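You operate a simulated robot arm through the tools that you are given. There is no shell and no other tool.

You run a simulated robot arm. Do the job below in one go: nothing can be reset, and whatever is moved stays where it is left.

## Task
Brush out and spray the coping joint, then seat the oblong indent.
Fine: use the dust brush first and put it back; the indent goes right down in the oblong recess. Set down upright: dust brush.

It is judged by the outcome, as a careful person would: the job done as asked, and still so three seconds after it is handed in. It fails if anything else is knocked over, pushed out of place, dropped, spilled or broken.

## Robot
A 6-joint arm with a two-finger parallel gripper, fixed in place. Base frame: the origin is on the floor under the middle of its stand, x ahead of it, y to its left, z up; the work surface is at about z = 0.92. Units: m, degrees, N and s.
With the tool pointing down near the work surface it reaches from about 0.36 to 0.76 m from the base axis. Its first joint turns from -66.0 to 66.0 degrees. Payload 2.45 kg.
Tool frame: the origin (TCP) lies between the finger pads and is the grasp point; the fingertips stand 0.024 m ahead of it; z points along the fingers, y is the line along which they close. Largest opening 0.068 m; finger width 0.017, thickness 0.01; the body of the gripper, 0.04 by 0.07 m, starts 0.041 m behind the TCP.
Orientation is told as [roll, pitch, yaw] about the base's x, y, z axes, in that order, counted from this pose: with the fingers straight down and closing along the base's y, the tool's x points along the base's -x, its y along +y and its z along -z.

## Interface
- The arm moves only by the tool move_arm. Its argument "deltas" is a list of rows, each a list of 6 numbers: the shift along the tool's x, y, z in m, then the turn, a rotation vector about the tool's x, y, z in degrees. In form: [[tx, ty, tz, ax, ay, az], ...]. A call has 1 to 20 rows; each row is the pose to reach, as a shift and turn from the pose commanded when the call began, along the tool's axes at that moment. "jaw" is the finger opening in m, from 0 to 0.068, set as the call begins (left out, the last holds). A row lasts 0.2 s, in which the tool goes at most 0.05 m and 8.6 degrees; a call with a longer step from one row to the next is refused whole, and so is a gripper value outside its range. Where a pose cannot be reached the arm comes as near as it can. A force on the tool above 40 N (or 10 N above the force at the start of the call, whichever is more), or a blocked arm, ends the call early, and 0.2 s more pass. The fingers move at their own pace (about 0.108 m/s each) and stop on an object; they squeeze with about 43 N. The grip force told is the motor's: it shows also when the fingers shut on nothing. Time passes only in rows, and 0.2 s behind the last, so rows that repeat a pose let the fingers close. It gives the time, the measured TCP pose, the force on the tool (base axes), the opening and the grip force at its end, in the units of the frame above (readings bear some noise), with the torque about the TCP (base axes, N m) and any sound that the robot's microphone picked up.
- Cameras (640 x 400 px; columns grow to the right, rows downward): "scene" is fixed at [0.1943, 0.4235, 1.4549]; the picture's right is [-0.63, -0.78, 0.00], its down [-0.41, 0.33, -0.85] and it looks along [0.66, -0.54, -0.53] (base axes); focal length 310 px, centre (320, 200). "wrist" rides on the gripper at [0.084, 0.011, -0.075] in the tool frame; the picture's right is [-0.13, 0.99, 0.00], its down [-0.60, -0.08, -0.79] and it looks along [-0.79, -0.10, 0.61] (tool axes); focal length 251 px, centre (320, 200). There is no depth. A picture from a camera that has moved, and an enlarged one, comes with that camera's place and axes in the base frame and with its lens. The place of the scene camera against the robot may be out by one fixed shift of up to 0.025 m in any direction.
- grab_frame(camera): a new picture of that camera. It takes no simulated time.
- close_up(camera, box): a new picture of the part [left, top, right, bottom] of that camera's present view, enlarged. It takes no simulated time.
- finish_job(): hands the job in; it is judged then, once.

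Places have to be worked out from the pictures, the camera data and where the tool is seen. Open the gripper and draw the arm clear of the work before you hand the job in, unless the task says otherwise.

The tools are called after ">>>" as a command line: name --pt "numbers of a row" for each row, then --argument value for the rest, lists and objects as JSON in quotes. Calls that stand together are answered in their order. move_arm: Moves the arm, as the interface text tells. Its arguments: {"type":"object","properties":{"deltas":{"type":"array","items":{"type":"array","items":{"type":"number"}}},"jaw":{"type":"number"}},"required":["deltas"]} The other tools are called the same way: grab_frame (camera) takes a picture; close_up (camera, box) takes an enlarged picture of a part of a camera's view; finish_job () hands the job in.

At the start:

```text
clock: 0.0
tool_pos: [0.4985, 0.0637, 1.2878]
orientation: [0.0, 0.1, 0.1]
force: [0.1, 0.8, 0.1]
ft_torque: [0.0, -0.02, 0.03]
width: 0.0679
grip_force: 0.1
```

scene: 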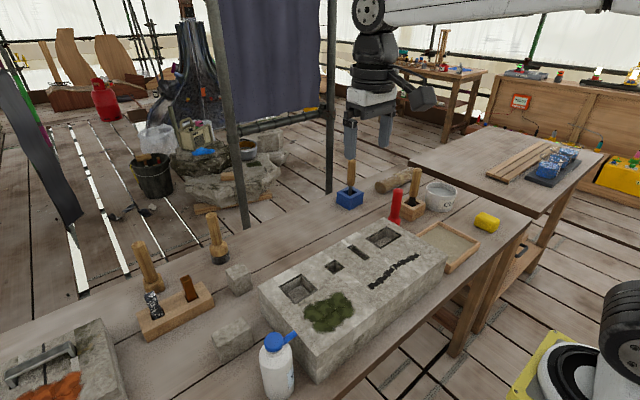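
wrist: 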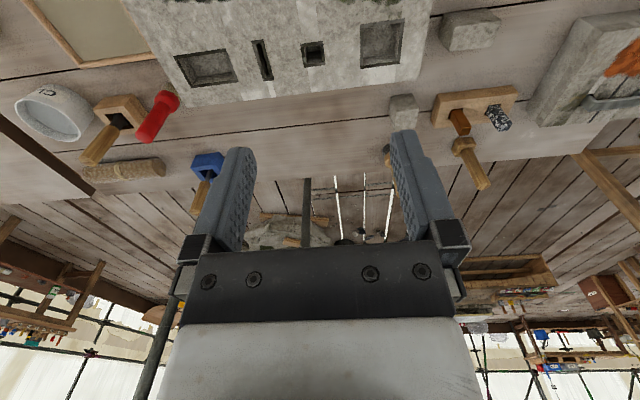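

I'll begin by looking closely at the scene before moving anything. The bench holds a stone block with recesses, several brushes, a spray bottle and loose stones.

>>> close_up --camera "scene" --box '[240, 200, 460, 390]'

>>> close_up --camera "scene" --box '[320, 130, 520, 260]'

>>> close_up --camera "scene" --box '[120, 200, 300, 400]'

>>> close_up --camera "wrist" --box '[0, 0, 320, 200]'

>>> close_up --camera "wrist" --box '[320, 0, 640, 200]'

```text
2.11 times, centred on (350, 295) of scene
camera zoom: at [0.1943, 0.4235, 1.4549], right [-0.63, -0.78, 0.0], down [-0.41, 0.33, -0.85], along [0.66, -0.54, -0.53], focal length 652 px, centre (257, 0)
```

zoom: 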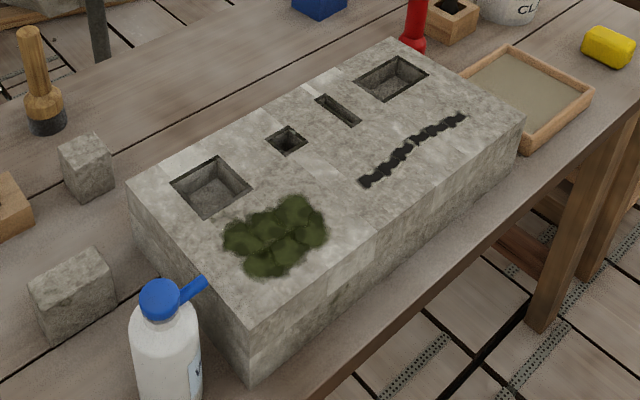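

```text
3.08 times, centred on (420, 195) of scene
camera zoom: at [0.1943, 0.4235, 1.4549], right [-0.63, -0.78, 0.0], down [-0.41, 0.33, -0.85], along [0.66, -0.54, -0.53], focal length 952 px, centre (12, 215)
```

zoom: 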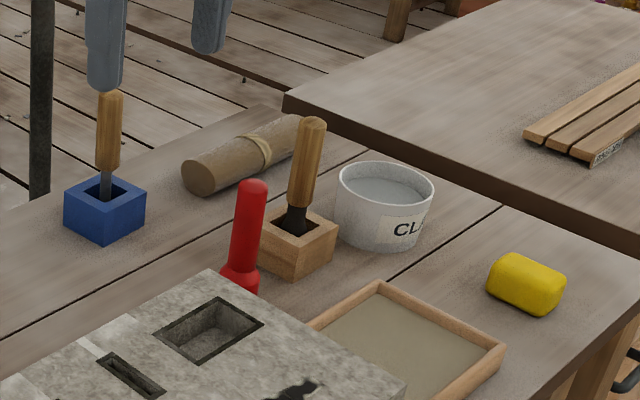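

```text
2.00 times, centred on (210, 300) of scene
camera zoom: at [0.1943, 0.4235, 1.4549], right [-0.63, -0.78, 0.0], down [-0.41, 0.33, -0.85], along [0.66, -0.54, -0.53], focal length 619 px, centre (540, 0)
```

zoom: 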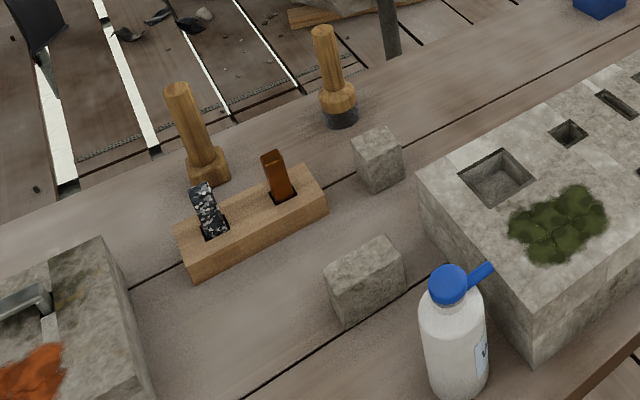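

```text
2.00 times, centred on (160, 100) of wrist
camera zoom: at [0.4136, 0.0747, 1.3625], right [0.13, 0.99, 0.0], down [0.6, -0.08, 0.79], along [0.79, -0.1, -0.61], focal length 503 px, centre (640, 400)
```

zoom: 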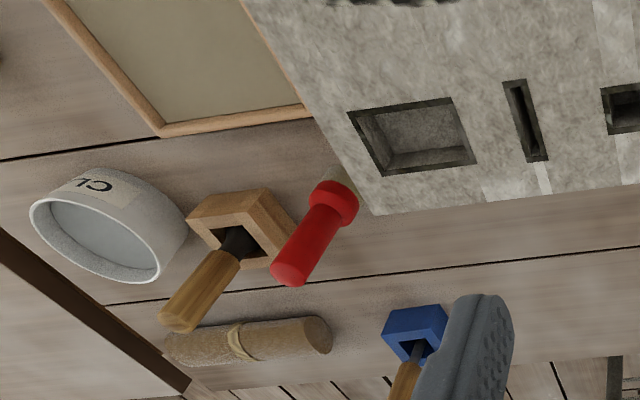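

```text
2.00 times, centred on (480, 100) of wrist
camera zoom: at [0.4136, 0.0747, 1.3625], right [0.13, 0.99, 0.0], down [0.6, -0.08, 0.79], along [0.79, -0.1, -0.61], focal length 503 px, centre (0, 400)
```

zoom: 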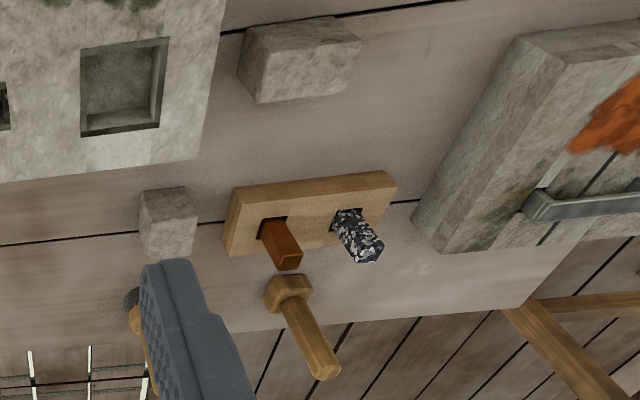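

The scene and wrist views put the block's long side along y, with the recesses around x≈0.58. I'll draw the tool back toward the base and take wrist pictures from other spots, so I can identify the objects and triangulate heights.

>>> move_arm --pt "0.033 -0.021 0.02 0 0 0" --pt "0.066 -0.042 0.04 0 0 0" --pt "0.0985 -0.0637 0.06 0 0 0"

>>> grab_frame --camera "wrist"

>>> close_up --camera "wrist" --box '[0, 0, 320, 200]'

>>> close_up --camera "wrist" --box '[320, 0, 640, 200]'

>>> close_up --camera "scene" --box '[0, 300, 160, 400]'

>>> close_up --camera "scene" --box '[330, 225, 450, 300]'

```text
clock: 0.8
tool_pos: [0.4019, -0.0037, 1.2284]
orientation: [0.0, -0.1, -0.1]
force: [-0.4, -0.1, 0.3]
ft_torque: [0.01, 0.0, 0.0]
width: 0.068
grip_force: 0.1
```

```text
taken
camera wrist: at [0.3164, 0.0075, 1.3024], right [0.13, 0.99, 0.0], down [0.6, -0.08, 0.79], along [0.79, -0.1, -0.61], focal length 251 px, centre (320, 200)
```

wrist: 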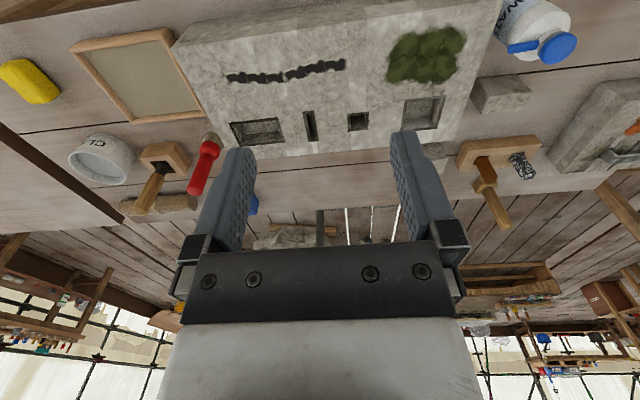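

```text
2.00 times, centred on (160, 100) of wrist
camera zoom: at [0.3164, 0.0075, 1.3024], right [0.13, 0.99, 0.0], down [0.6, -0.08, 0.79], along [0.79, -0.1, -0.61], focal length 503 px, centre (640, 400)
```

zoom: 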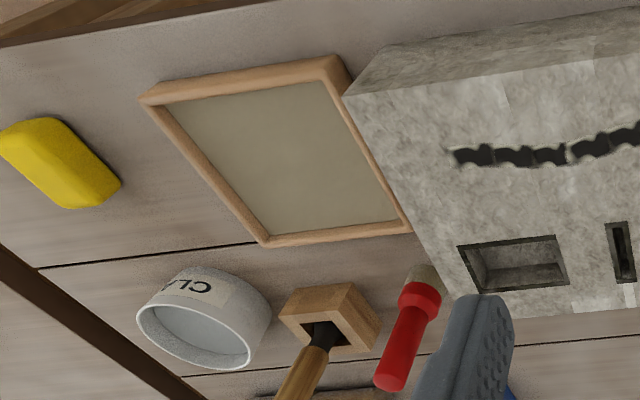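

```text
2.00 times, centred on (480, 100) of wrist
camera zoom: at [0.3164, 0.0075, 1.3024], right [0.13, 0.99, 0.0], down [0.6, -0.08, 0.79], along [0.79, -0.1, -0.61], focal length 503 px, centre (0, 400)
```

zoom: 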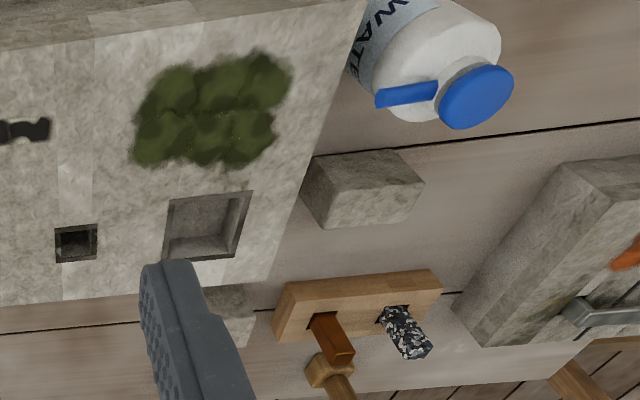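

```text
4.00 times, centred on (80, 350) of scene
camera zoom: at [0.1943, 0.4236, 1.4549], right [-0.63, -0.78, 0.0], down [-0.41, 0.33, -0.85], along [0.66, -0.54, -0.53], focal length 1238 px, centre (1280, -400)
```

zoom: 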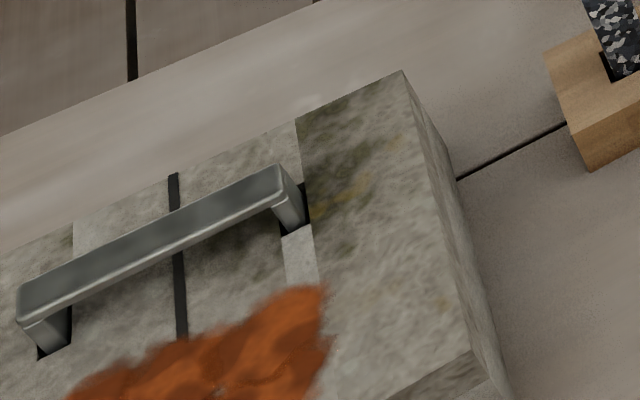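

```text
5.33 times, centred on (390, 262) of scene
camera zoom: at [0.1943, 0.4236, 1.4549], right [-0.63, -0.78, 0.0], down [-0.41, 0.33, -0.85], along [0.66, -0.54, -0.53], focal length 1651 px, centre (-53, -133)
```

zoom: 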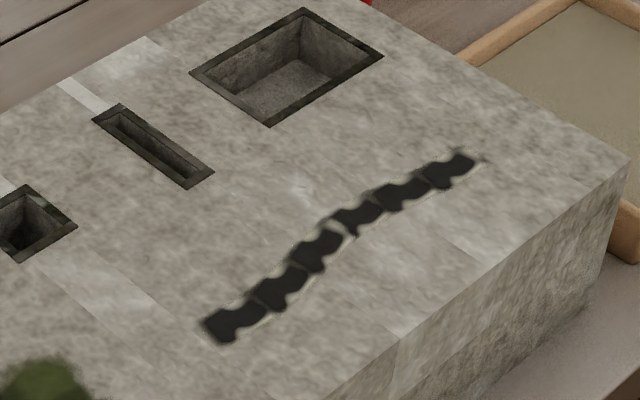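

The wrist views agree that the block's top is at z≈0.92 and the bench at ≈0.83. The right recess, about 0.09 × 0.056 m, is the oblong one, and the dark jagged line must be the joint. I'll move toward −y to see the red-handled tool and the boxed tool more closely.

>>> move_arm --pt "-0.004 -0.044 0.012 0 0 0" --pt "-0.008 -0.088 0.024 0 0 0" --pt "-0.012 -0.132 0.036 0 0 0" --pt "-0.016 -0.176 0.048 0 0 0" --pt "-0.02 -0.22 0.058 0 0 0"

>>> grab_frame --camera "wrist"

>>> close_up --camera "wrist" --box '[100, 60, 260, 160]'

>>> close_up --camera "wrist" --box '[260, 20, 420, 120]'

>>> close_up --camera "scene" --box '[370, 150, 470, 250]'

>>> close_up --camera "scene" --box '[240, 310, 320, 400]'

```text
clock: 2.0
tool_pos: [0.4193, -0.219, 1.1718]
orientation: [-0.1, 0.0, -0.1]
force: [0.6, 0.3, -0.7]
ft_torque: [0.04, 0.02, 0.0]
width: 0.0678
grip_force: 0.1
```

```text
taken
camera wrist: at [0.3329, -0.2096, 1.2467], right [0.13, 0.99, 0.0], down [0.6, -0.08, 0.79], along [0.79, -0.1, -0.61], focal length 251 px, centre (320, 200)
```

wrist: 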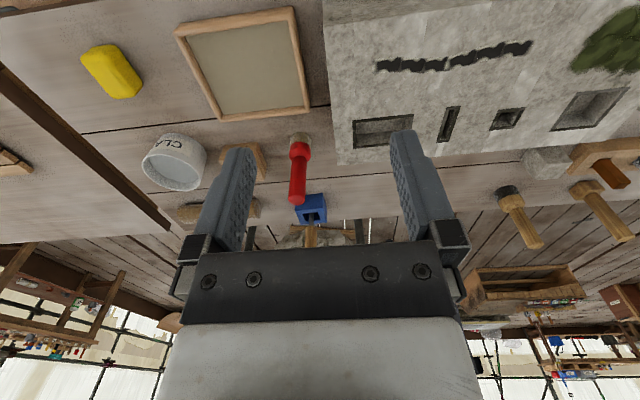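

```text
4.00 times, centred on (180, 110) of wrist
camera zoom: at [0.3329, -0.2096, 1.2467], right [0.13, 0.99, 0.0], down [0.6, -0.08, 0.79], along [0.79, -0.1, -0.61], focal length 1006 px, centre (880, 560)
```

zoom: 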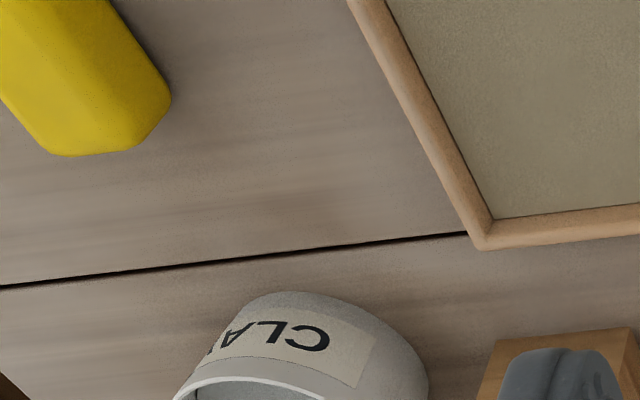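

```text
4.00 times, centred on (340, 70) of wrist
camera zoom: at [0.3329, -0.2096, 1.2467], right [0.13, 0.99, 0.0], down [0.6, -0.08, 0.79], along [0.79, -0.1, -0.61], focal length 1006 px, centre (240, 720)
```

zoom: 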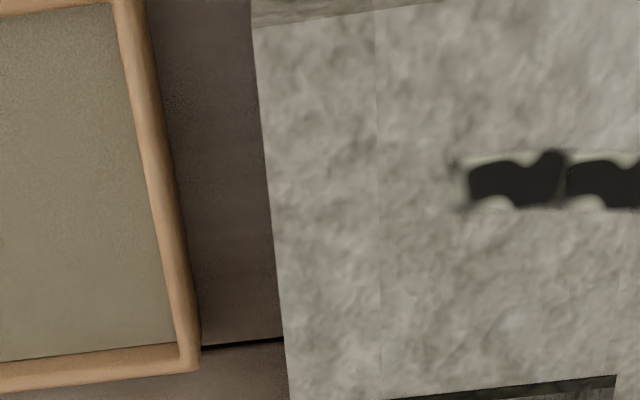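

```text
4.00 times, centred on (420, 200) of scene
camera zoom: at [0.1943, 0.4235, 1.4549], right [-0.63, -0.78, 0.0], down [-0.41, 0.33, -0.85], along [0.66, -0.54, -0.53], focal length 1238 px, centre (-80, 200)
```

zoom: 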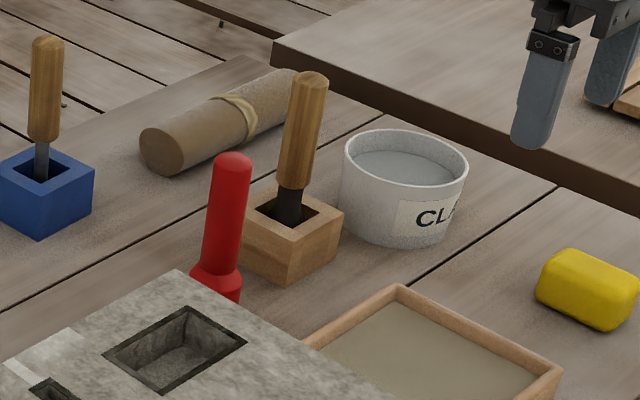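

```text
4.44 times, centred on (280, 355) of scene
camera zoom: at [0.1943, 0.4235, 1.4549], right [-0.63, -0.78, 0.0], down [-0.41, 0.33, -0.85], along [0.66, -0.54, -0.53], focal length 1376 px, centre (498, -489)
```

zoom: 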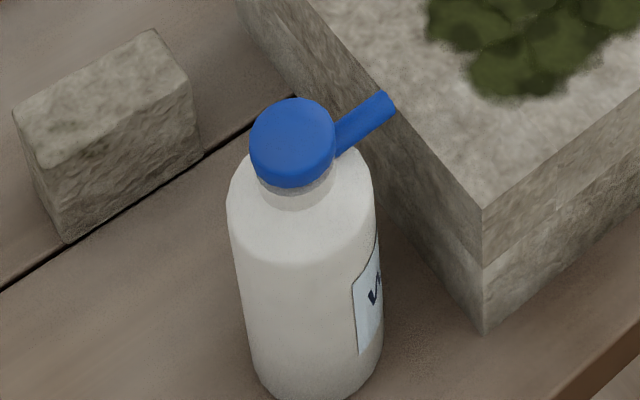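

The boxed tools look like bladed tools, while the red-handled one has a ferrule and pale tip like a brush. I'll zoom in on it and on the dark-tipped tool at the back.

>>> close_up --camera "wrist" --box '[230, 115, 370, 235]'

>>> close_up --camera "wrist" --box '[480, 160, 640, 260]'

>>> close_up --camera "scene" --box '[120, 200, 250, 320]'

```text
3.33 times, centred on (300, 175) of wrist
camera zoom: at [0.3329, -0.2096, 1.2467], right [0.13, 0.99, 0.0], down [0.6, -0.08, 0.79], along [0.79, -0.1, -0.61], focal length 838 px, centre (387, 283)
```

zoom: 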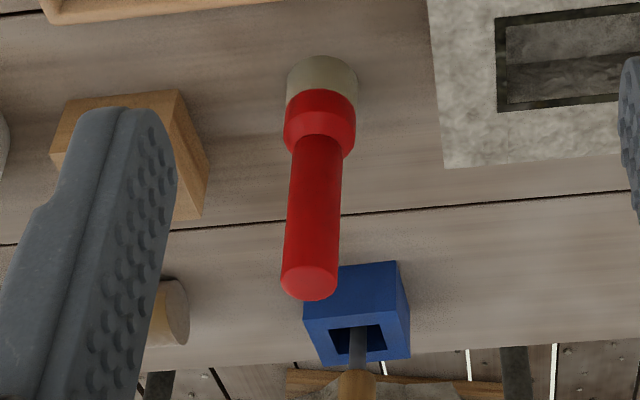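

```text
4.00 times, centred on (560, 210) of wrist
camera zoom: at [0.3329, -0.2096, 1.2467], right [0.13, 0.99, 0.0], down [0.6, -0.08, 0.79], along [0.79, -0.1, -0.61], focal length 1006 px, centre (-640, 160)
```

zoom: 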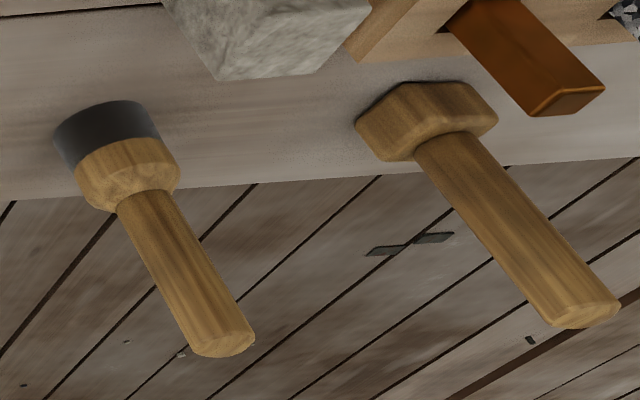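

```text
3.33 times, centred on (185, 260) of scene
camera zoom: at [0.1943, 0.4235, 1.4549], right [-0.63, -0.78, 0.0], down [-0.41, 0.33, -0.85], along [0.66, -0.54, -0.53], focal length 1032 px, centre (770, 0)
```

zoom: 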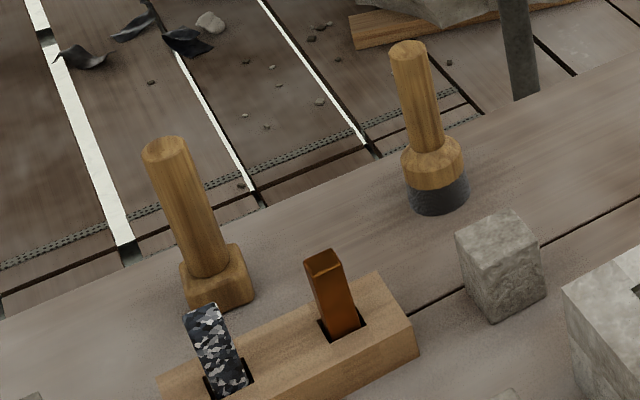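

The red-handled tool stands on pale bristles at about (0.664, −0.293), top z≈0.985. It is the only brush within reach, so it must be the dust brush. Next I'll look at the left side for the bottle and the two loose stones.

>>> move_arm --pt "0 0.045 0 0 0 0" --pt "0 0.09 0 0 0 0" --pt "0 0.135 0 0 0 0" --pt "0 0.18 0 0 0 0" --pt "0 0.225 0 0 0 0" --pt "0 0.27 0 0 0 0" --pt "0 0.315 0 0 0 0" --pt "0 0.36 0 0 0 0" --pt "0.01 0.4 0 0 0 0"

>>> grab_frame --camera "wrist"

>>> close_up --camera "wrist" --box '[220, 0, 480, 160]'

>>> close_up --camera "wrist" --box '[300, 20, 440, 110]'

```text
clock: 4.0
tool_pos: [0.4071, 0.1803, 1.1695]
orientation: [-0.1, 0.1, 0.1]
force: [-0.9, -0.2, 0.4]
ft_torque: [0.02, -0.02, 0.01]
width: 0.0679
grip_force: 0.0
```

```text
taken
camera wrist: at [0.3222, 0.1915, 1.2441], right [0.13, 0.99, 0.0], down [0.6, -0.08, 0.79], along [0.79, -0.1, -0.61], focal length 251 px, centre (320, 200)
```

wrist: 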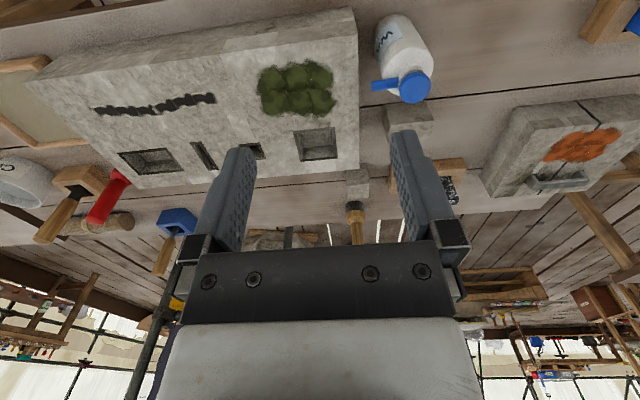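

```text
2.46 times, centred on (350, 80) of wrist
camera zoom: at [0.3222, 0.1915, 1.2441], right [0.13, 0.99, 0.0], down [0.6, -0.08, 0.79], along [0.79, -0.1, -0.61], focal length 619 px, centre (246, 495)
```

zoom: 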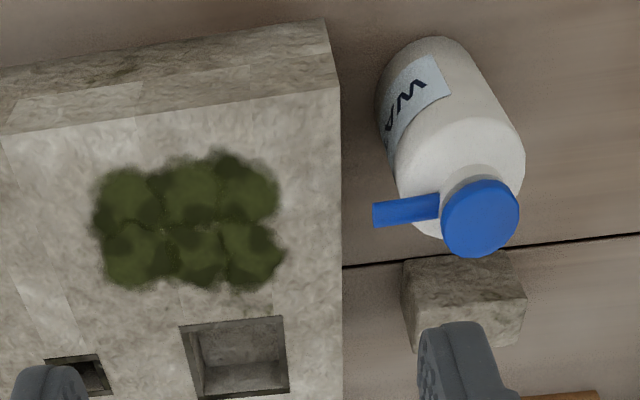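

```text
4.44 times, centred on (370, 65) of wrist
camera zoom: at [0.3222, 0.1915, 1.2441], right [0.13, 0.99, 0.0], down [0.6, -0.08, 0.79], along [0.79, -0.1, -0.61], focal length 1118 px, centre (98, 800)
```

zoom: 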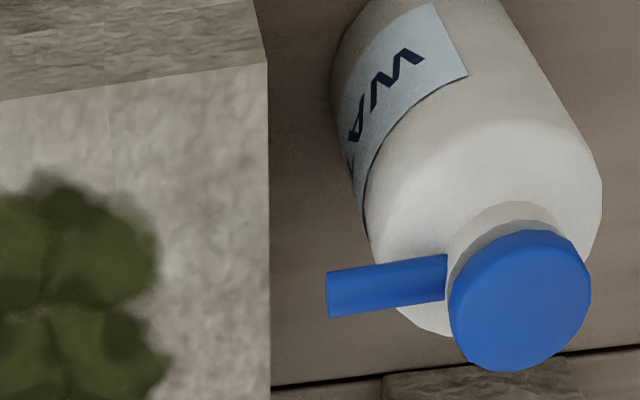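

The bottle stands at about (0.486, 0.282), roughly 0.058 m across and 0.14 m tall, with its spout toward −y. The oblong stone is at x 0.596–0.635, y 0.273–0.349, top z≈0.882. The block top is 0.92 and the bench 0.825. I'll now go above the red brush.

>>> move_arm --pt "-0.012 -0.045 0 0 0 0" --pt "-0.024 -0.09 0 0 0 0" --pt "-0.036 -0.135 0 0 0 0" --pt "-0.048 -0.18 0 0 0 0" --pt "-0.06 -0.225 0 0 0 0" --pt "-0.072 -0.27 0 0 0 0" --pt "-0.084 -0.315 0 0 0 0" --pt "-0.096 -0.36 0 0 0 0" --pt "-0.108 -0.405 0 0 0 0" --pt "-0.12 -0.45 0 0 0 0" --pt "-0.143 -0.473 0 0 0 0"

>>> grab_frame --camera "wrist"

>>> close_up --camera "wrist" --box '[230, 60, 410, 180]'

>>> grab_frame --camera "scene"

```text
clock: 6.4
tool_pos: [0.5529, -0.2922, 1.171]
orientation: [0.0, 0.0, 0.0]
force: [-0.8, -0.4, 0.5]
ft_torque: [-0.01, 0.01, -0.02]
width: 0.0681
grip_force: 0.1
```

```text
taken
camera wrist: at [0.468, -0.2808, 1.246], right [0.13, 0.99, 0.0], down [0.6, -0.08, 0.79], along [0.79, -0.1, -0.61], focal length 251 px, centre (320, 200)
```

wrist: 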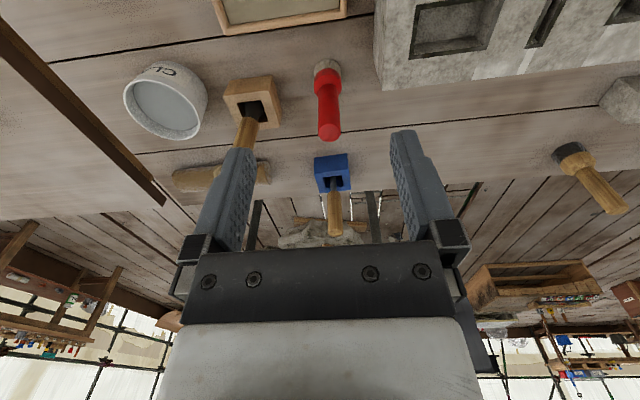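

```text
3.33 times, centred on (320, 120) of wrist
camera zoom: at [0.468, -0.2808, 1.246], right [0.13, 0.99, 0.0], down [0.6, -0.08, 0.79], along [0.79, -0.1, -0.61], focal length 838 px, centre (320, 467)
```

zoom: 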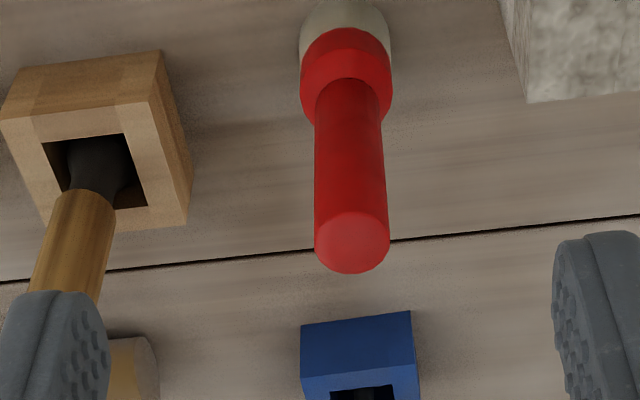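

```text
taken
```

scene: 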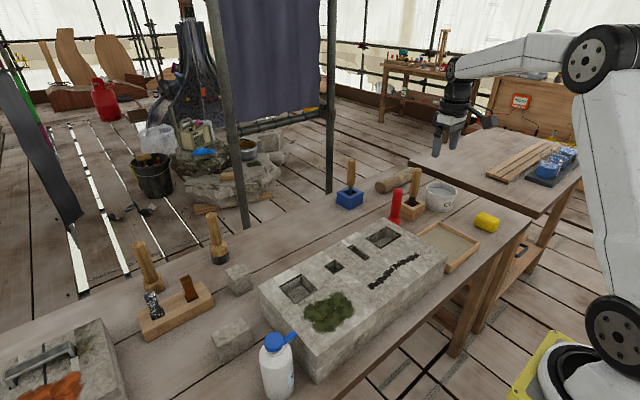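

The handle top triangulates to about (0.671, −0.2945, 0.98). I'll move above it with the fingers open, then check the alignment before going down.

>>> move_arm --pt "-0.04 -0.001 0.02 0 0 0" --pt "-0.08 -0.002 0.05 0 0 0" --pt "-0.117 -0.0023 0.085 0 0 0" --pt "-0.1175 -0.0023 0.12 0 0 0" --jaw 0.068

>>> grab_frame --camera "wrist"

>>> close_up --camera "scene" --box '[340, 130, 480, 240]'

```text
refused: row 3 steps farther than a row can; nothing moved
```

```text
taken
camera wrist: at [0.468, -0.2808, 1.246], right [0.13, 0.99, 0.0], down [0.6, -0.08, 0.79], along [0.79, -0.1, -0.61], focal length 251 px, centre (320, 200)
```

wrist: 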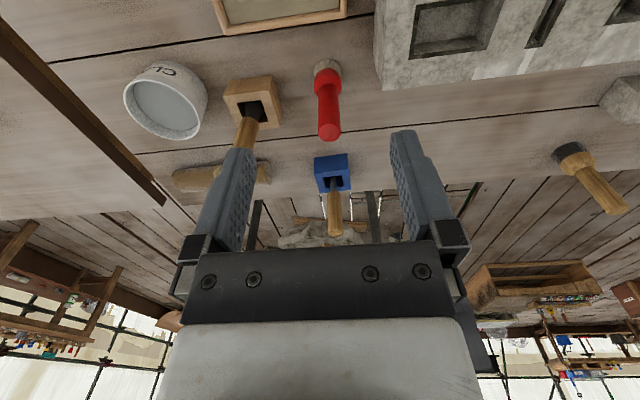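

```text
3.64 times, centred on (410, 185) of scene
camera zoom: at [0.1943, 0.4235, 1.4549], right [-0.63, -0.78, 0.0], down [-0.41, 0.33, -0.85], along [0.66, -0.54, -0.53], focal length 1126 px, centre (-7, 254)
```

zoom: 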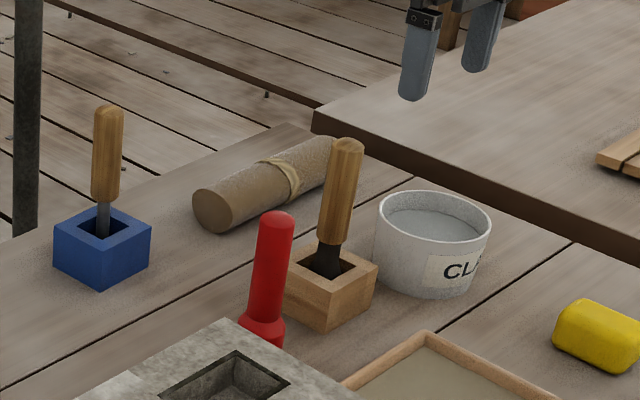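

The call was refused because one step was too long. I'll repeat the same move with smaller, even steps.

>>> move_arm --pt "-0.03 -0.0006 0.015 0 0 0" --pt "-0.06 -0.0012 0.035 0 0 0" --pt "-0.09 -0.0018 0.06 0 0 0" --pt "-0.112 -0.0023 0.09 0 0 0" --pt "-0.1175 -0.0023 0.12 0 0 0" --jaw 0.068

>>> grab_frame --camera "wrist"

>>> close_up --camera "scene" --box '[340, 130, 480, 240]'

```text
clock: 7.6
tool_pos: [0.6726, -0.2937, 1.0499]
orientation: [0.0, 0.1, 0.0]
force: [0.6, -0.1, -0.8]
ft_torque: [0.0, 0.0, -0.01]
width: 0.0677
grip_force: 0.2
```

```text
taken
camera wrist: at [0.5874, -0.2828, 1.1244], right [0.13, 0.99, 0.0], down [0.6, -0.08, 0.79], along [0.79, -0.1, -0.61], focal length 251 px, centre (320, 200)
```

wrist: 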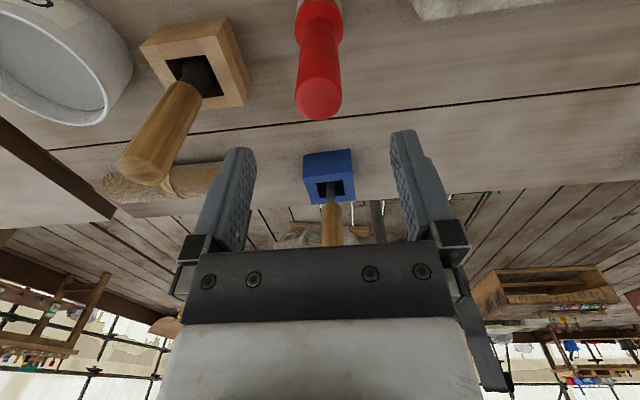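

```text
3.64 times, centred on (410, 185) of scene
camera zoom: at [0.1943, 0.4235, 1.4549], right [-0.63, -0.78, 0.0], down [-0.41, 0.33, -0.85], along [0.66, -0.54, -0.53], focal length 1126 px, centre (-7, 254)
```

zoom: 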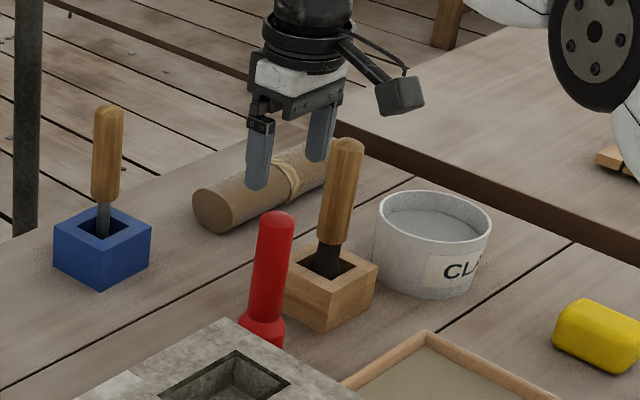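

The red handle top computes to (0.671, −0.294), almost exactly under the TCP. I'll lower straight down to TCP z≈0.956, so that handle and palm stay clear of each other.

>>> move_arm --pt "0.0015 -0.0008 0.03 0 0 0" --pt "0.0015 -0.0008 0.06 0 0 0" --pt "0.0015 -0.0008 0.08 0 0 0" --pt "0.0015 -0.0008 0.094 0 0 0" --jaw 0.068

>>> grab_frame --camera "wrist"

>>> close_up --camera "scene" --box '[340, 130, 480, 240]'

```text
clock: 8.6
tool_pos: [0.668, -0.2966, 0.9555]
orientation: [0.1, -0.1, 0.0]
force: [-0.2, -0.4, -0.4]
ft_torque: [-0.01, -0.01, -0.01]
width: 0.0679
grip_force: 0.1
```

```text
taken
camera wrist: at [0.5834, -0.285, 1.03], right [0.13, 0.99, 0.0], down [0.6, -0.08, 0.79], along [0.79, -0.1, -0.61], focal length 251 px, centre (320, 200)
```

wrist: 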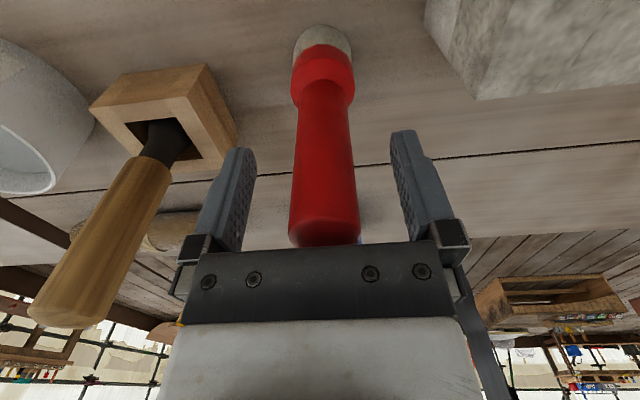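

```text
3.64 times, centred on (410, 185) of scene
camera zoom: at [0.1943, 0.4235, 1.4549], right [-0.63, -0.78, 0.0], down [-0.41, 0.33, -0.85], along [0.66, -0.54, -0.53], focal length 1126 px, centre (-7, 254)
```

zoom: 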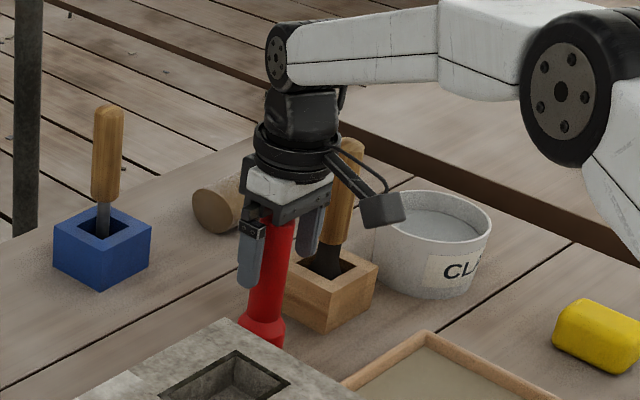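

The handle is centred between the fingers with clearance to the palm. I'll close the jaw on it.

>>> move_arm --pt "0 0 0 0 0 0" --pt "0 0 0 0 0 0" --pt "0 0 0 0 0 0" --pt "0 0 0 0 0 0" --jaw 0.0

>>> grab_frame --camera "wrist"

```text
clock: 9.6
tool_pos: [0.6684, -0.2952, 0.956]
orientation: [0.0, 0.0, 0.1]
force: [-0.7, 0.7, -0.3]
ft_torque: [0.01, 0.03, 0.02]
width: 0.0293
grip_force: 43.2
```

```text
taken
camera wrist: at [0.5833, -0.285, 1.03], right [0.13, 0.99, 0.0], down [0.6, -0.08, 0.79], along [0.79, -0.1, -0.61], focal length 251 px, centre (320, 200)
```

wrist: 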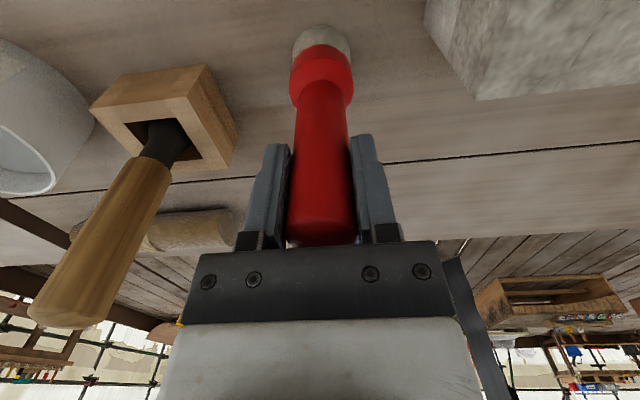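

Gripped at 0.0293 m wide, with the brush still standing. The home grasp pose is TCP ≈(0.668, −0.2955, 0.9555). Now I'll lift straight up.

>>> move_arm --pt "0 0 -0.02 0 0 0" --pt "0 0 -0.06 0 0 0" --pt "0 0 -0.1 0 0 0" --pt "0 0 -0.14 0 0 0" --pt "0 0 -0.14 0 0 0"

>>> grab_frame --camera "wrist"

>>> close_up --camera "scene" --box '[340, 90, 480, 240]'

```text
clock: 10.8
tool_pos: [0.6706, -0.2959, 1.0987]
orientation: [0.0, -0.1, -0.1]
force: [1.0, 0.8, -1.1]
ft_torque: [0.02, -0.02, -0.03]
width: 0.0292
grip_force: 42.9
```

```text
taken
camera wrist: at [0.5855, -0.2854, 1.172], right [0.13, 0.99, 0.0], down [0.6, -0.08, 0.79], along [0.79, -0.1, -0.61], focal length 251 px, centre (320, 200)
```

wrist: 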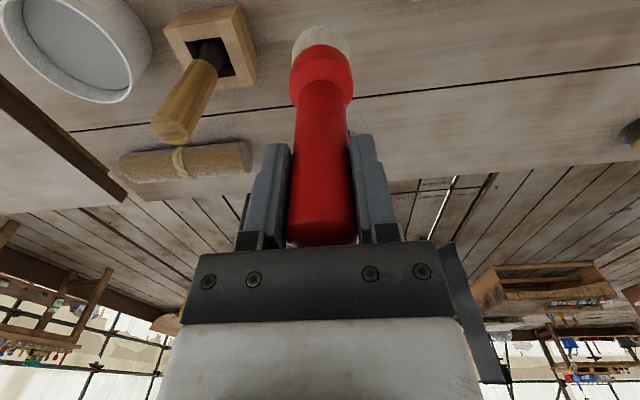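

```text
2.67 times, centred on (410, 165) of scene
camera zoom: at [0.1943, 0.4235, 1.4549], right [-0.63, -0.78, 0.0], down [-0.41, 0.33, -0.85], along [0.66, -0.54, -0.53], focal length 826 px, centre (80, 293)
```

zoom: 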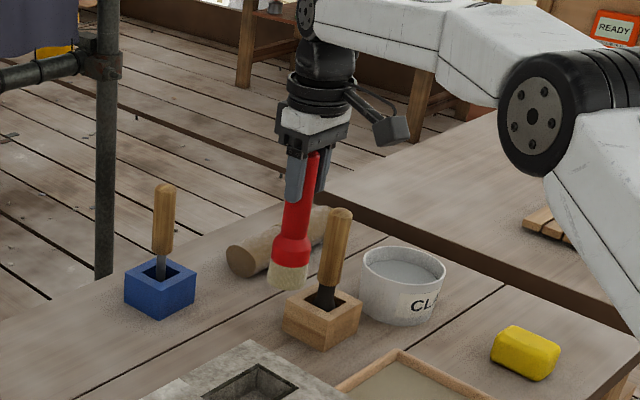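

The brush is held firmly and its pale bristles are visible. I'll carry it at this height, bristles about 5 cm above the stone, to the −y end of the joint near (0.489, −0.165).

>>> move_arm --pt "0.036 0.026 0 0 0 0" --pt "0.072 0.052 0 0 0 0" --pt "0.108 0.078 0 0 0 0" --pt "0.144 0.104 0 0 0 0" --pt "0.18 0.13 0 0 0 0" --pt "0.18 0.13 0 0 0 0"

>>> grab_frame --camera "wrist"

>>> close_up --camera "scene" --box '[320, 150, 480, 310]'

```text
clock: 12.2
tool_pos: [0.4891, -0.1662, 1.0957]
orientation: [-0.1, -0.1, 0.0]
force: [0.0, 0.1, -1.7]
ft_torque: [0.0, 0.03, 0.01]
width: 0.0293
grip_force: 43.4
```

```text
taken
camera wrist: at [0.4033, -0.1547, 1.1701], right [0.13, 0.99, 0.0], down [0.6, -0.08, 0.79], along [0.79, -0.1, -0.61], focal length 251 px, centre (320, 200)
```

wrist: 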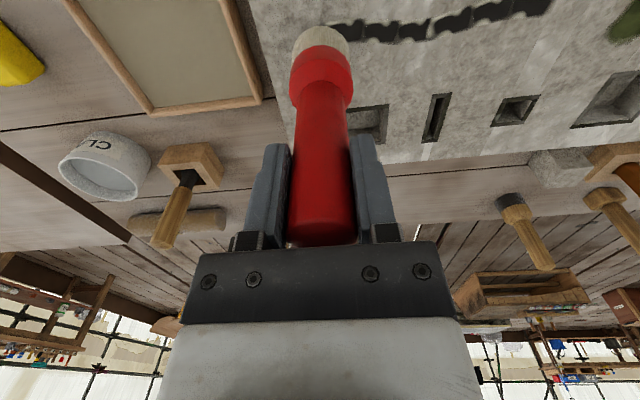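

```text
2.50 times, centred on (400, 230) of scene
camera zoom: at [0.1943, 0.4236, 1.4549], right [-0.63, -0.78, 0.0], down [-0.41, 0.33, -0.85], along [0.66, -0.54, -0.53], focal length 774 px, centre (120, 125)
```

zoom: 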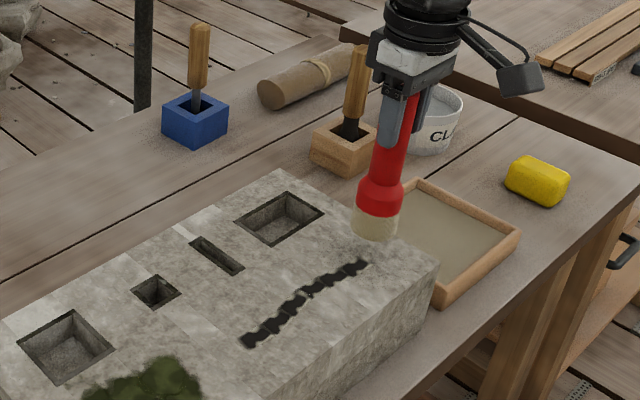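

The bristles hover just past the joint's −y end, and the joint runs at x≈0.488–0.498. I'll lower in small steps and watch the force for first contact with the stone.

>>> move_arm --pt "-0.003 0 0.02 0 0 0" --pt "-0.003 0 0.036 0 0 0" --pt "-0.003 0 0.04 0 0 0" --pt "-0.003 0 0.042 0 0 0"

>>> close_up --camera "scene" --box '[340, 200, 460, 300]'

```text
clock: 13.2
tool_pos: [0.4923, -0.1656, 1.0558]
orientation: [-0.1, -0.1, 0.0]
force: [-1.9, 2.5, 6.2]
ft_torque: [0.26, 0.13, 0.05]
width: 0.0292
grip_force: 42.7
```

```text
4.00 times, centred on (400, 250) of scene
camera zoom: at [0.1941, 0.4237, 1.4549], right [-0.63, -0.78, 0.0], down [-0.41, 0.33, -0.85], along [0.66, -0.54, -0.53], focal length 1238 px, centre (0, 0)
```

zoom: 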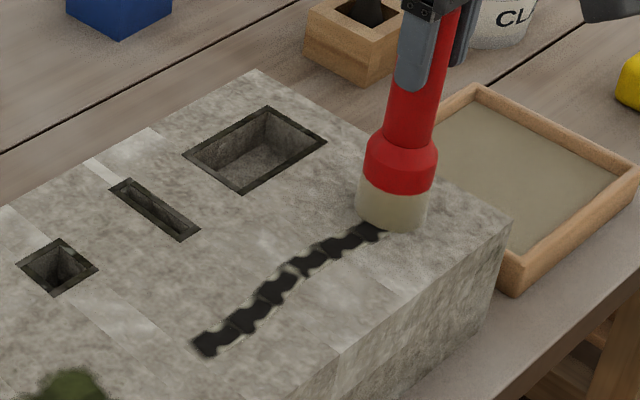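

The bristles now touch the stone with about 7 N. I'll sweep along the joint in +y at this height, following its slight bow, then check the effect.

>>> move_arm --pt "0 0.018 0 0 0 0" --pt "0 0.036 0 0 0 0" --pt "-0.001 0.054 0 0 0 0" --pt "-0.002 0.072 0 0 0 0" --pt "-0.003 0.09 0 0 0 0" --pt "-0.003 0.108 0 0 0 0" --pt "-0.002 0.126 0 0 0 0" --pt "0 0.144 0 0 0 0" --pt "0 0.162 0 0 0 0" --pt "0 0.18 0 0 0 0" --pt "0 0.198 0 0 0 0" --pt "0 0.205 0 0 0 0"

>>> close_up --camera "scene" --box '[300, 200, 460, 320]'

>>> grab_frame --camera "wrist"

```text
clock: 15.8
tool_pos: [0.4904, 0.0419, 1.0512]
orientation: [0.1, 0.3, 0.0]
force: [-0.4, 0.0, -1.6]
ft_torque: [-0.07, 0.0, -0.01]
width: 0.0294
grip_force: 43.4
```

```text
3.33 times, centred on (380, 260) of scene
camera zoom: at [0.1943, 0.4236, 1.4549], right [-0.63, -0.78, 0.0], down [-0.41, 0.33, -0.85], along [0.66, -0.54, -0.53], focal length 1032 px, centre (120, 0)
```

zoom: 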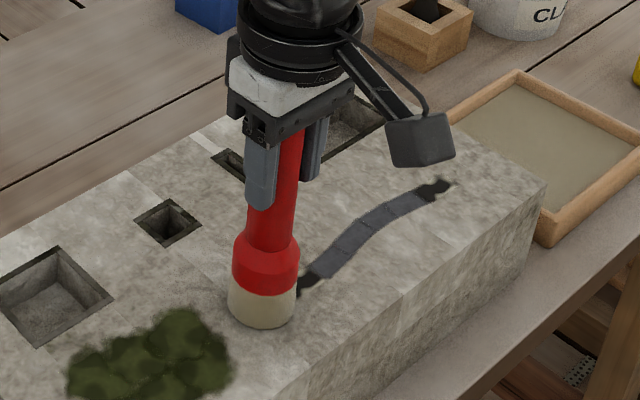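

```text
taken
camera wrist: at [0.4052, 0.0525, 1.1265], right [0.13, 0.99, 0.0], down [0.61, -0.08, 0.79], along [0.78, -0.1, -0.61], focal length 251 px, centre (320, 200)
```

wrist: 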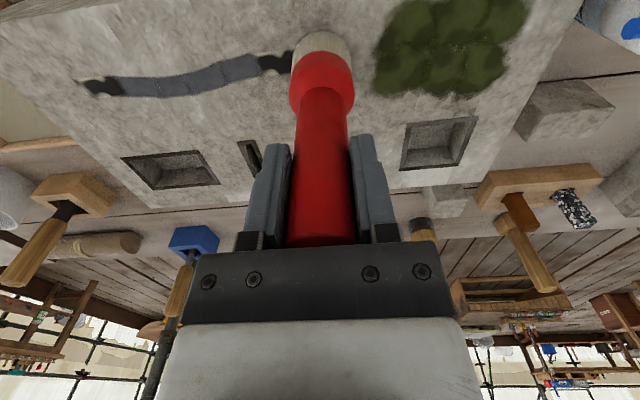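

The four middle sections are brushed clean from black to grey, but the two end sections are still dusty. The force shows the bristles are now just clear of the stone, so I'll lower about 4 mm here and check contact before sweeping back.

>>> move_arm --pt "0 0 0.002 0 0 0" --pt "0 0 0.004 0 0 0"

>>> close_up --camera "scene" --box '[300, 220, 400, 300]'

```text
clock: 16.4
tool_pos: [0.4913, 0.0402, 1.0497]
orientation: [-0.1, 0.0, -0.1]
force: [-2.7, 1.9, 6.2]
ft_torque: [0.16, 0.48, -0.07]
width: 0.0292
grip_force: 42.9
```

```text
5.00 times, centred on (350, 260) of scene
camera zoom: at [0.1941, 0.4236, 1.4549], right [-0.63, -0.78, 0.0], down [-0.41, 0.33, -0.85], along [0.66, -0.54, -0.53], focal length 1548 px, centre (170, -100)
```

zoom: 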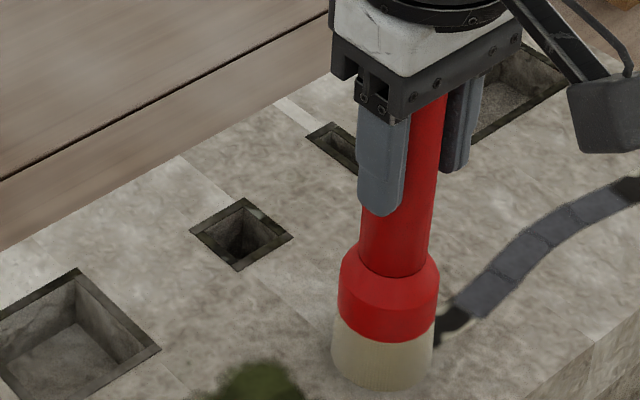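

Contact is back at about 8 N. I'll sweep the full length in −y, running past the far end.

>>> move_arm --pt "0 -0.015 0 0 0 0" --pt "0 -0.03 0 0 0 0" --pt "0 -0.045 0 0 0 0" --pt "-0.001 -0.06 0 0 0 0" --pt "-0.002 -0.075 0 0 0 0" --pt "-0.003 -0.09 0 0 0 0" --pt "-0.003 -0.105 0 0 0 0" --pt "-0.003 -0.12 0 0 0 0" --pt "-0.002 -0.135 0 0 0 0" --pt "0 -0.15 0 0 0 0" --pt "0 -0.165 0 0 0 0" --pt "0 -0.18 0 0 0 0" --pt "0 -0.195 0 0 0 0" --pt "0 -0.21 0 0 0 0" --pt "0 -0.225 0 0 0 0"

>>> close_up --camera "scene" --box '[320, 200, 480, 320]'

>>> grab_frame --camera "wrist"

```text
clock: 19.6
tool_pos: [0.4932, -0.186, 1.0507]
orientation: [0.0, 0.0, 0.1]
force: [0.0, 6.7, 13.0]
ft_torque: [0.8, 0.18, -0.09]
width: 0.0291
grip_force: 43.1
```

```text
3.33 times, centred on (400, 260) of scene
camera zoom: at [0.194, 0.4238, 1.4548], right [-0.63, -0.78, 0.0], down [-0.41, 0.33, -0.85], along [0.66, -0.54, -0.53], focal length 1032 px, centre (53, 0)
```

zoom: 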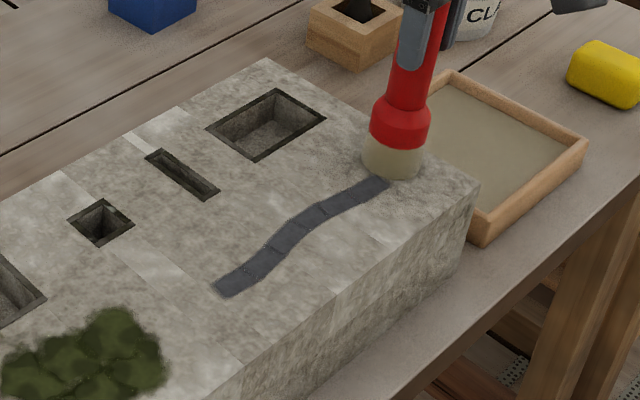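

```text
taken
camera wrist: at [0.4076, -0.1756, 1.1241], right [0.13, 0.99, 0.0], down [0.6, -0.08, 0.79], along [0.79, -0.1, -0.61], focal length 251 px, centre (320, 200)
```

wrist: 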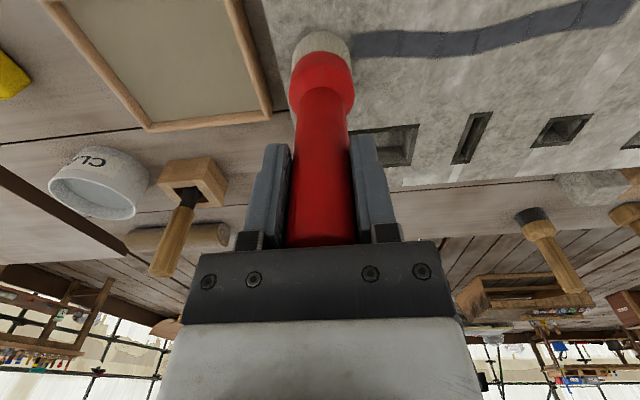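

All the visible joint sections are now grey. I'll lift the brush off and check that the −y end under it is clean too.

>>> move_arm --pt "0 0 -0.02 0 0 0" --pt "0 0 -0.055 0 0 0" --pt "0.0 0.0 -0.055 0 0 0"

>>> close_up --camera "scene" --box '[320, 170, 480, 310]'

>>> close_up --camera "wrist" --box '[280, 0, 640, 160]'

```text
clock: 20.4
tool_pos: [0.4934, -0.1874, 1.1047]
orientation: [0.0, 0.0, -0.1]
force: [0.0, -0.4, -1.4]
ft_torque: [0.01, 0.0, 0.03]
width: 0.0293
grip_force: 42.9
```

```text
2.86 times, centred on (400, 240) of scene
camera zoom: at [0.1943, 0.4235, 1.4549], right [-0.63, -0.78, 0.0], down [-0.41, 0.33, -0.85], along [0.66, -0.54, -0.53], focal length 884 px, centre (91, 86)
```

zoom: 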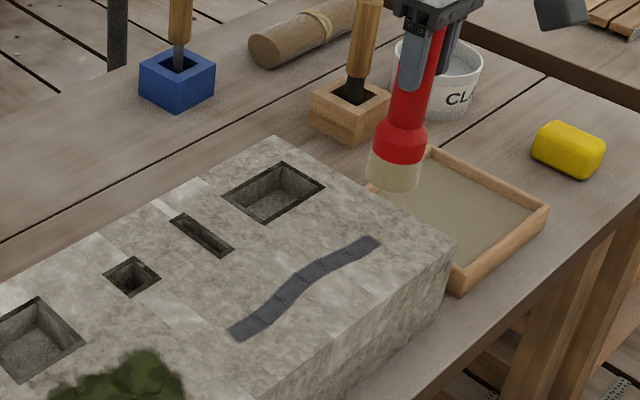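

```text
1.78 times, centred on (460, 80) of wrist
camera zoom: at [0.4079, -0.1757, 1.1793], right [0.13, 0.99, 0.0], down [0.6, -0.08, 0.79], along [0.79, -0.1, -0.61], focal length 447 px, centre (71, 413)
```

zoom: 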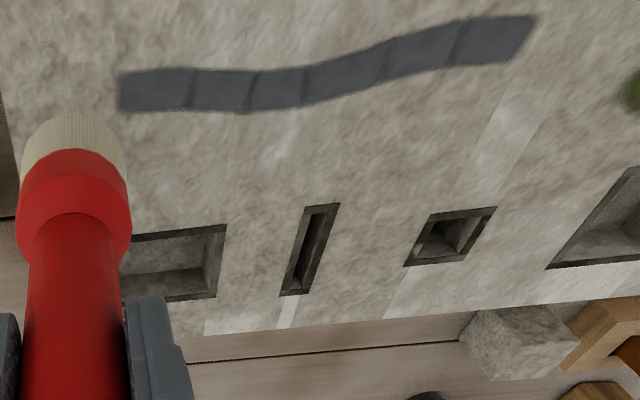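

All six sections are clean. Now I'll carry the brush back over its home spot at (0.668, −0.2955).

>>> move_arm --pt "-0.035 -0.0217 0 0 0 0" --pt "-0.07 -0.0434 0 0 0 0" --pt "-0.105 -0.065 0 0 0 0" --pt "-0.14 -0.0868 0 0 0 0" --pt "-0.1746 -0.1083 0 0 0 0" --pt "-0.1746 -0.1083 0 0 0 0"

>>> grab_frame --camera "wrist"

```text
clock: 21.8
tool_pos: [0.6656, -0.2933, 1.1062]
orientation: [0.0, -0.1, 0.0]
force: [0.5, -0.2, -1.9]
ft_torque: [0.0, 0.04, -0.01]
width: 0.0291
grip_force: 43.1
```

```text
taken
camera wrist: at [0.5809, -0.2829, 1.1801], right [0.13, 0.99, 0.0], down [0.6, -0.08, 0.79], along [0.79, -0.1, -0.61], focal length 251 px, centre (320, 200)
```

wrist: 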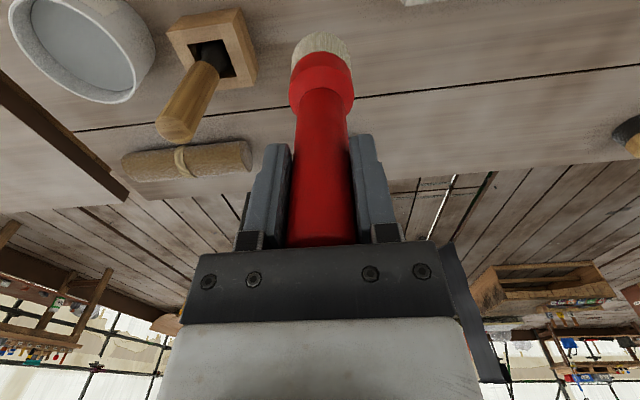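

I'm a couple of millimetres off home, so I'll correct that while lowering to about 1 cm above the bench.

>>> move_arm --pt "-0.002 -0.0005 0.04 0 0 0" --pt "-0.004 -0.001 0.08 0 0 0" --pt "-0.0045 -0.0015 0.115 0 0 0" --pt "-0.0045 -0.0015 0.138 0 0 0" --pt "-0.0045 -0.0015 0.14 0 0 0"

>>> grab_frame --camera "wrist"

>>> close_up --camera "scene" --box '[340, 130, 480, 240]'

```text
clock: 23.0
tool_pos: [0.6714, -0.2966, 0.9647]
orientation: [0.0, 0.0, 0.0]
force: [-0.7, -0.3, -1.6]
ft_torque: [-0.01, 0.01, -0.02]
width: 0.0294
grip_force: 43.1
```

```text
taken
camera wrist: at [0.5866, -0.2856, 1.0398], right [0.13, 0.99, 0.0], down [0.6, -0.08, 0.79], along [0.79, -0.1, -0.61], focal length 251 px, centre (320, 200)
```

wrist: 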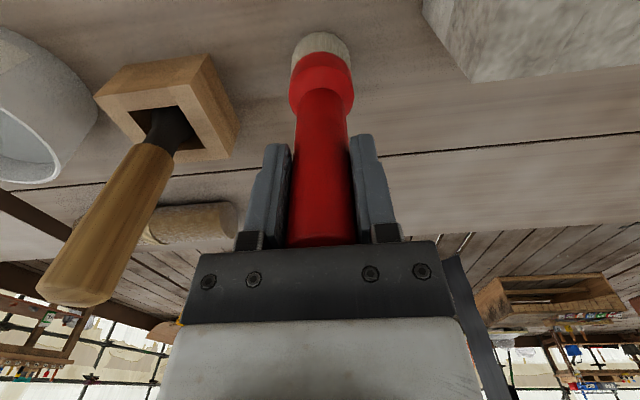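

```text
3.64 times, centred on (410, 185) of scene
camera zoom: at [0.1943, 0.4235, 1.4549], right [-0.63, -0.78, 0.0], down [-0.41, 0.33, -0.85], along [0.66, -0.54, -0.53], focal length 1126 px, centre (-7, 254)
```

zoom: 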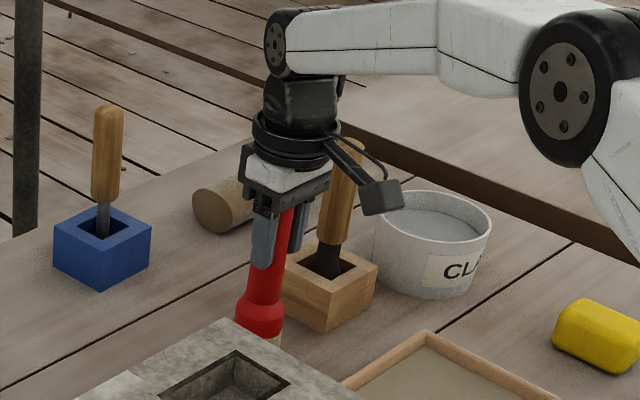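

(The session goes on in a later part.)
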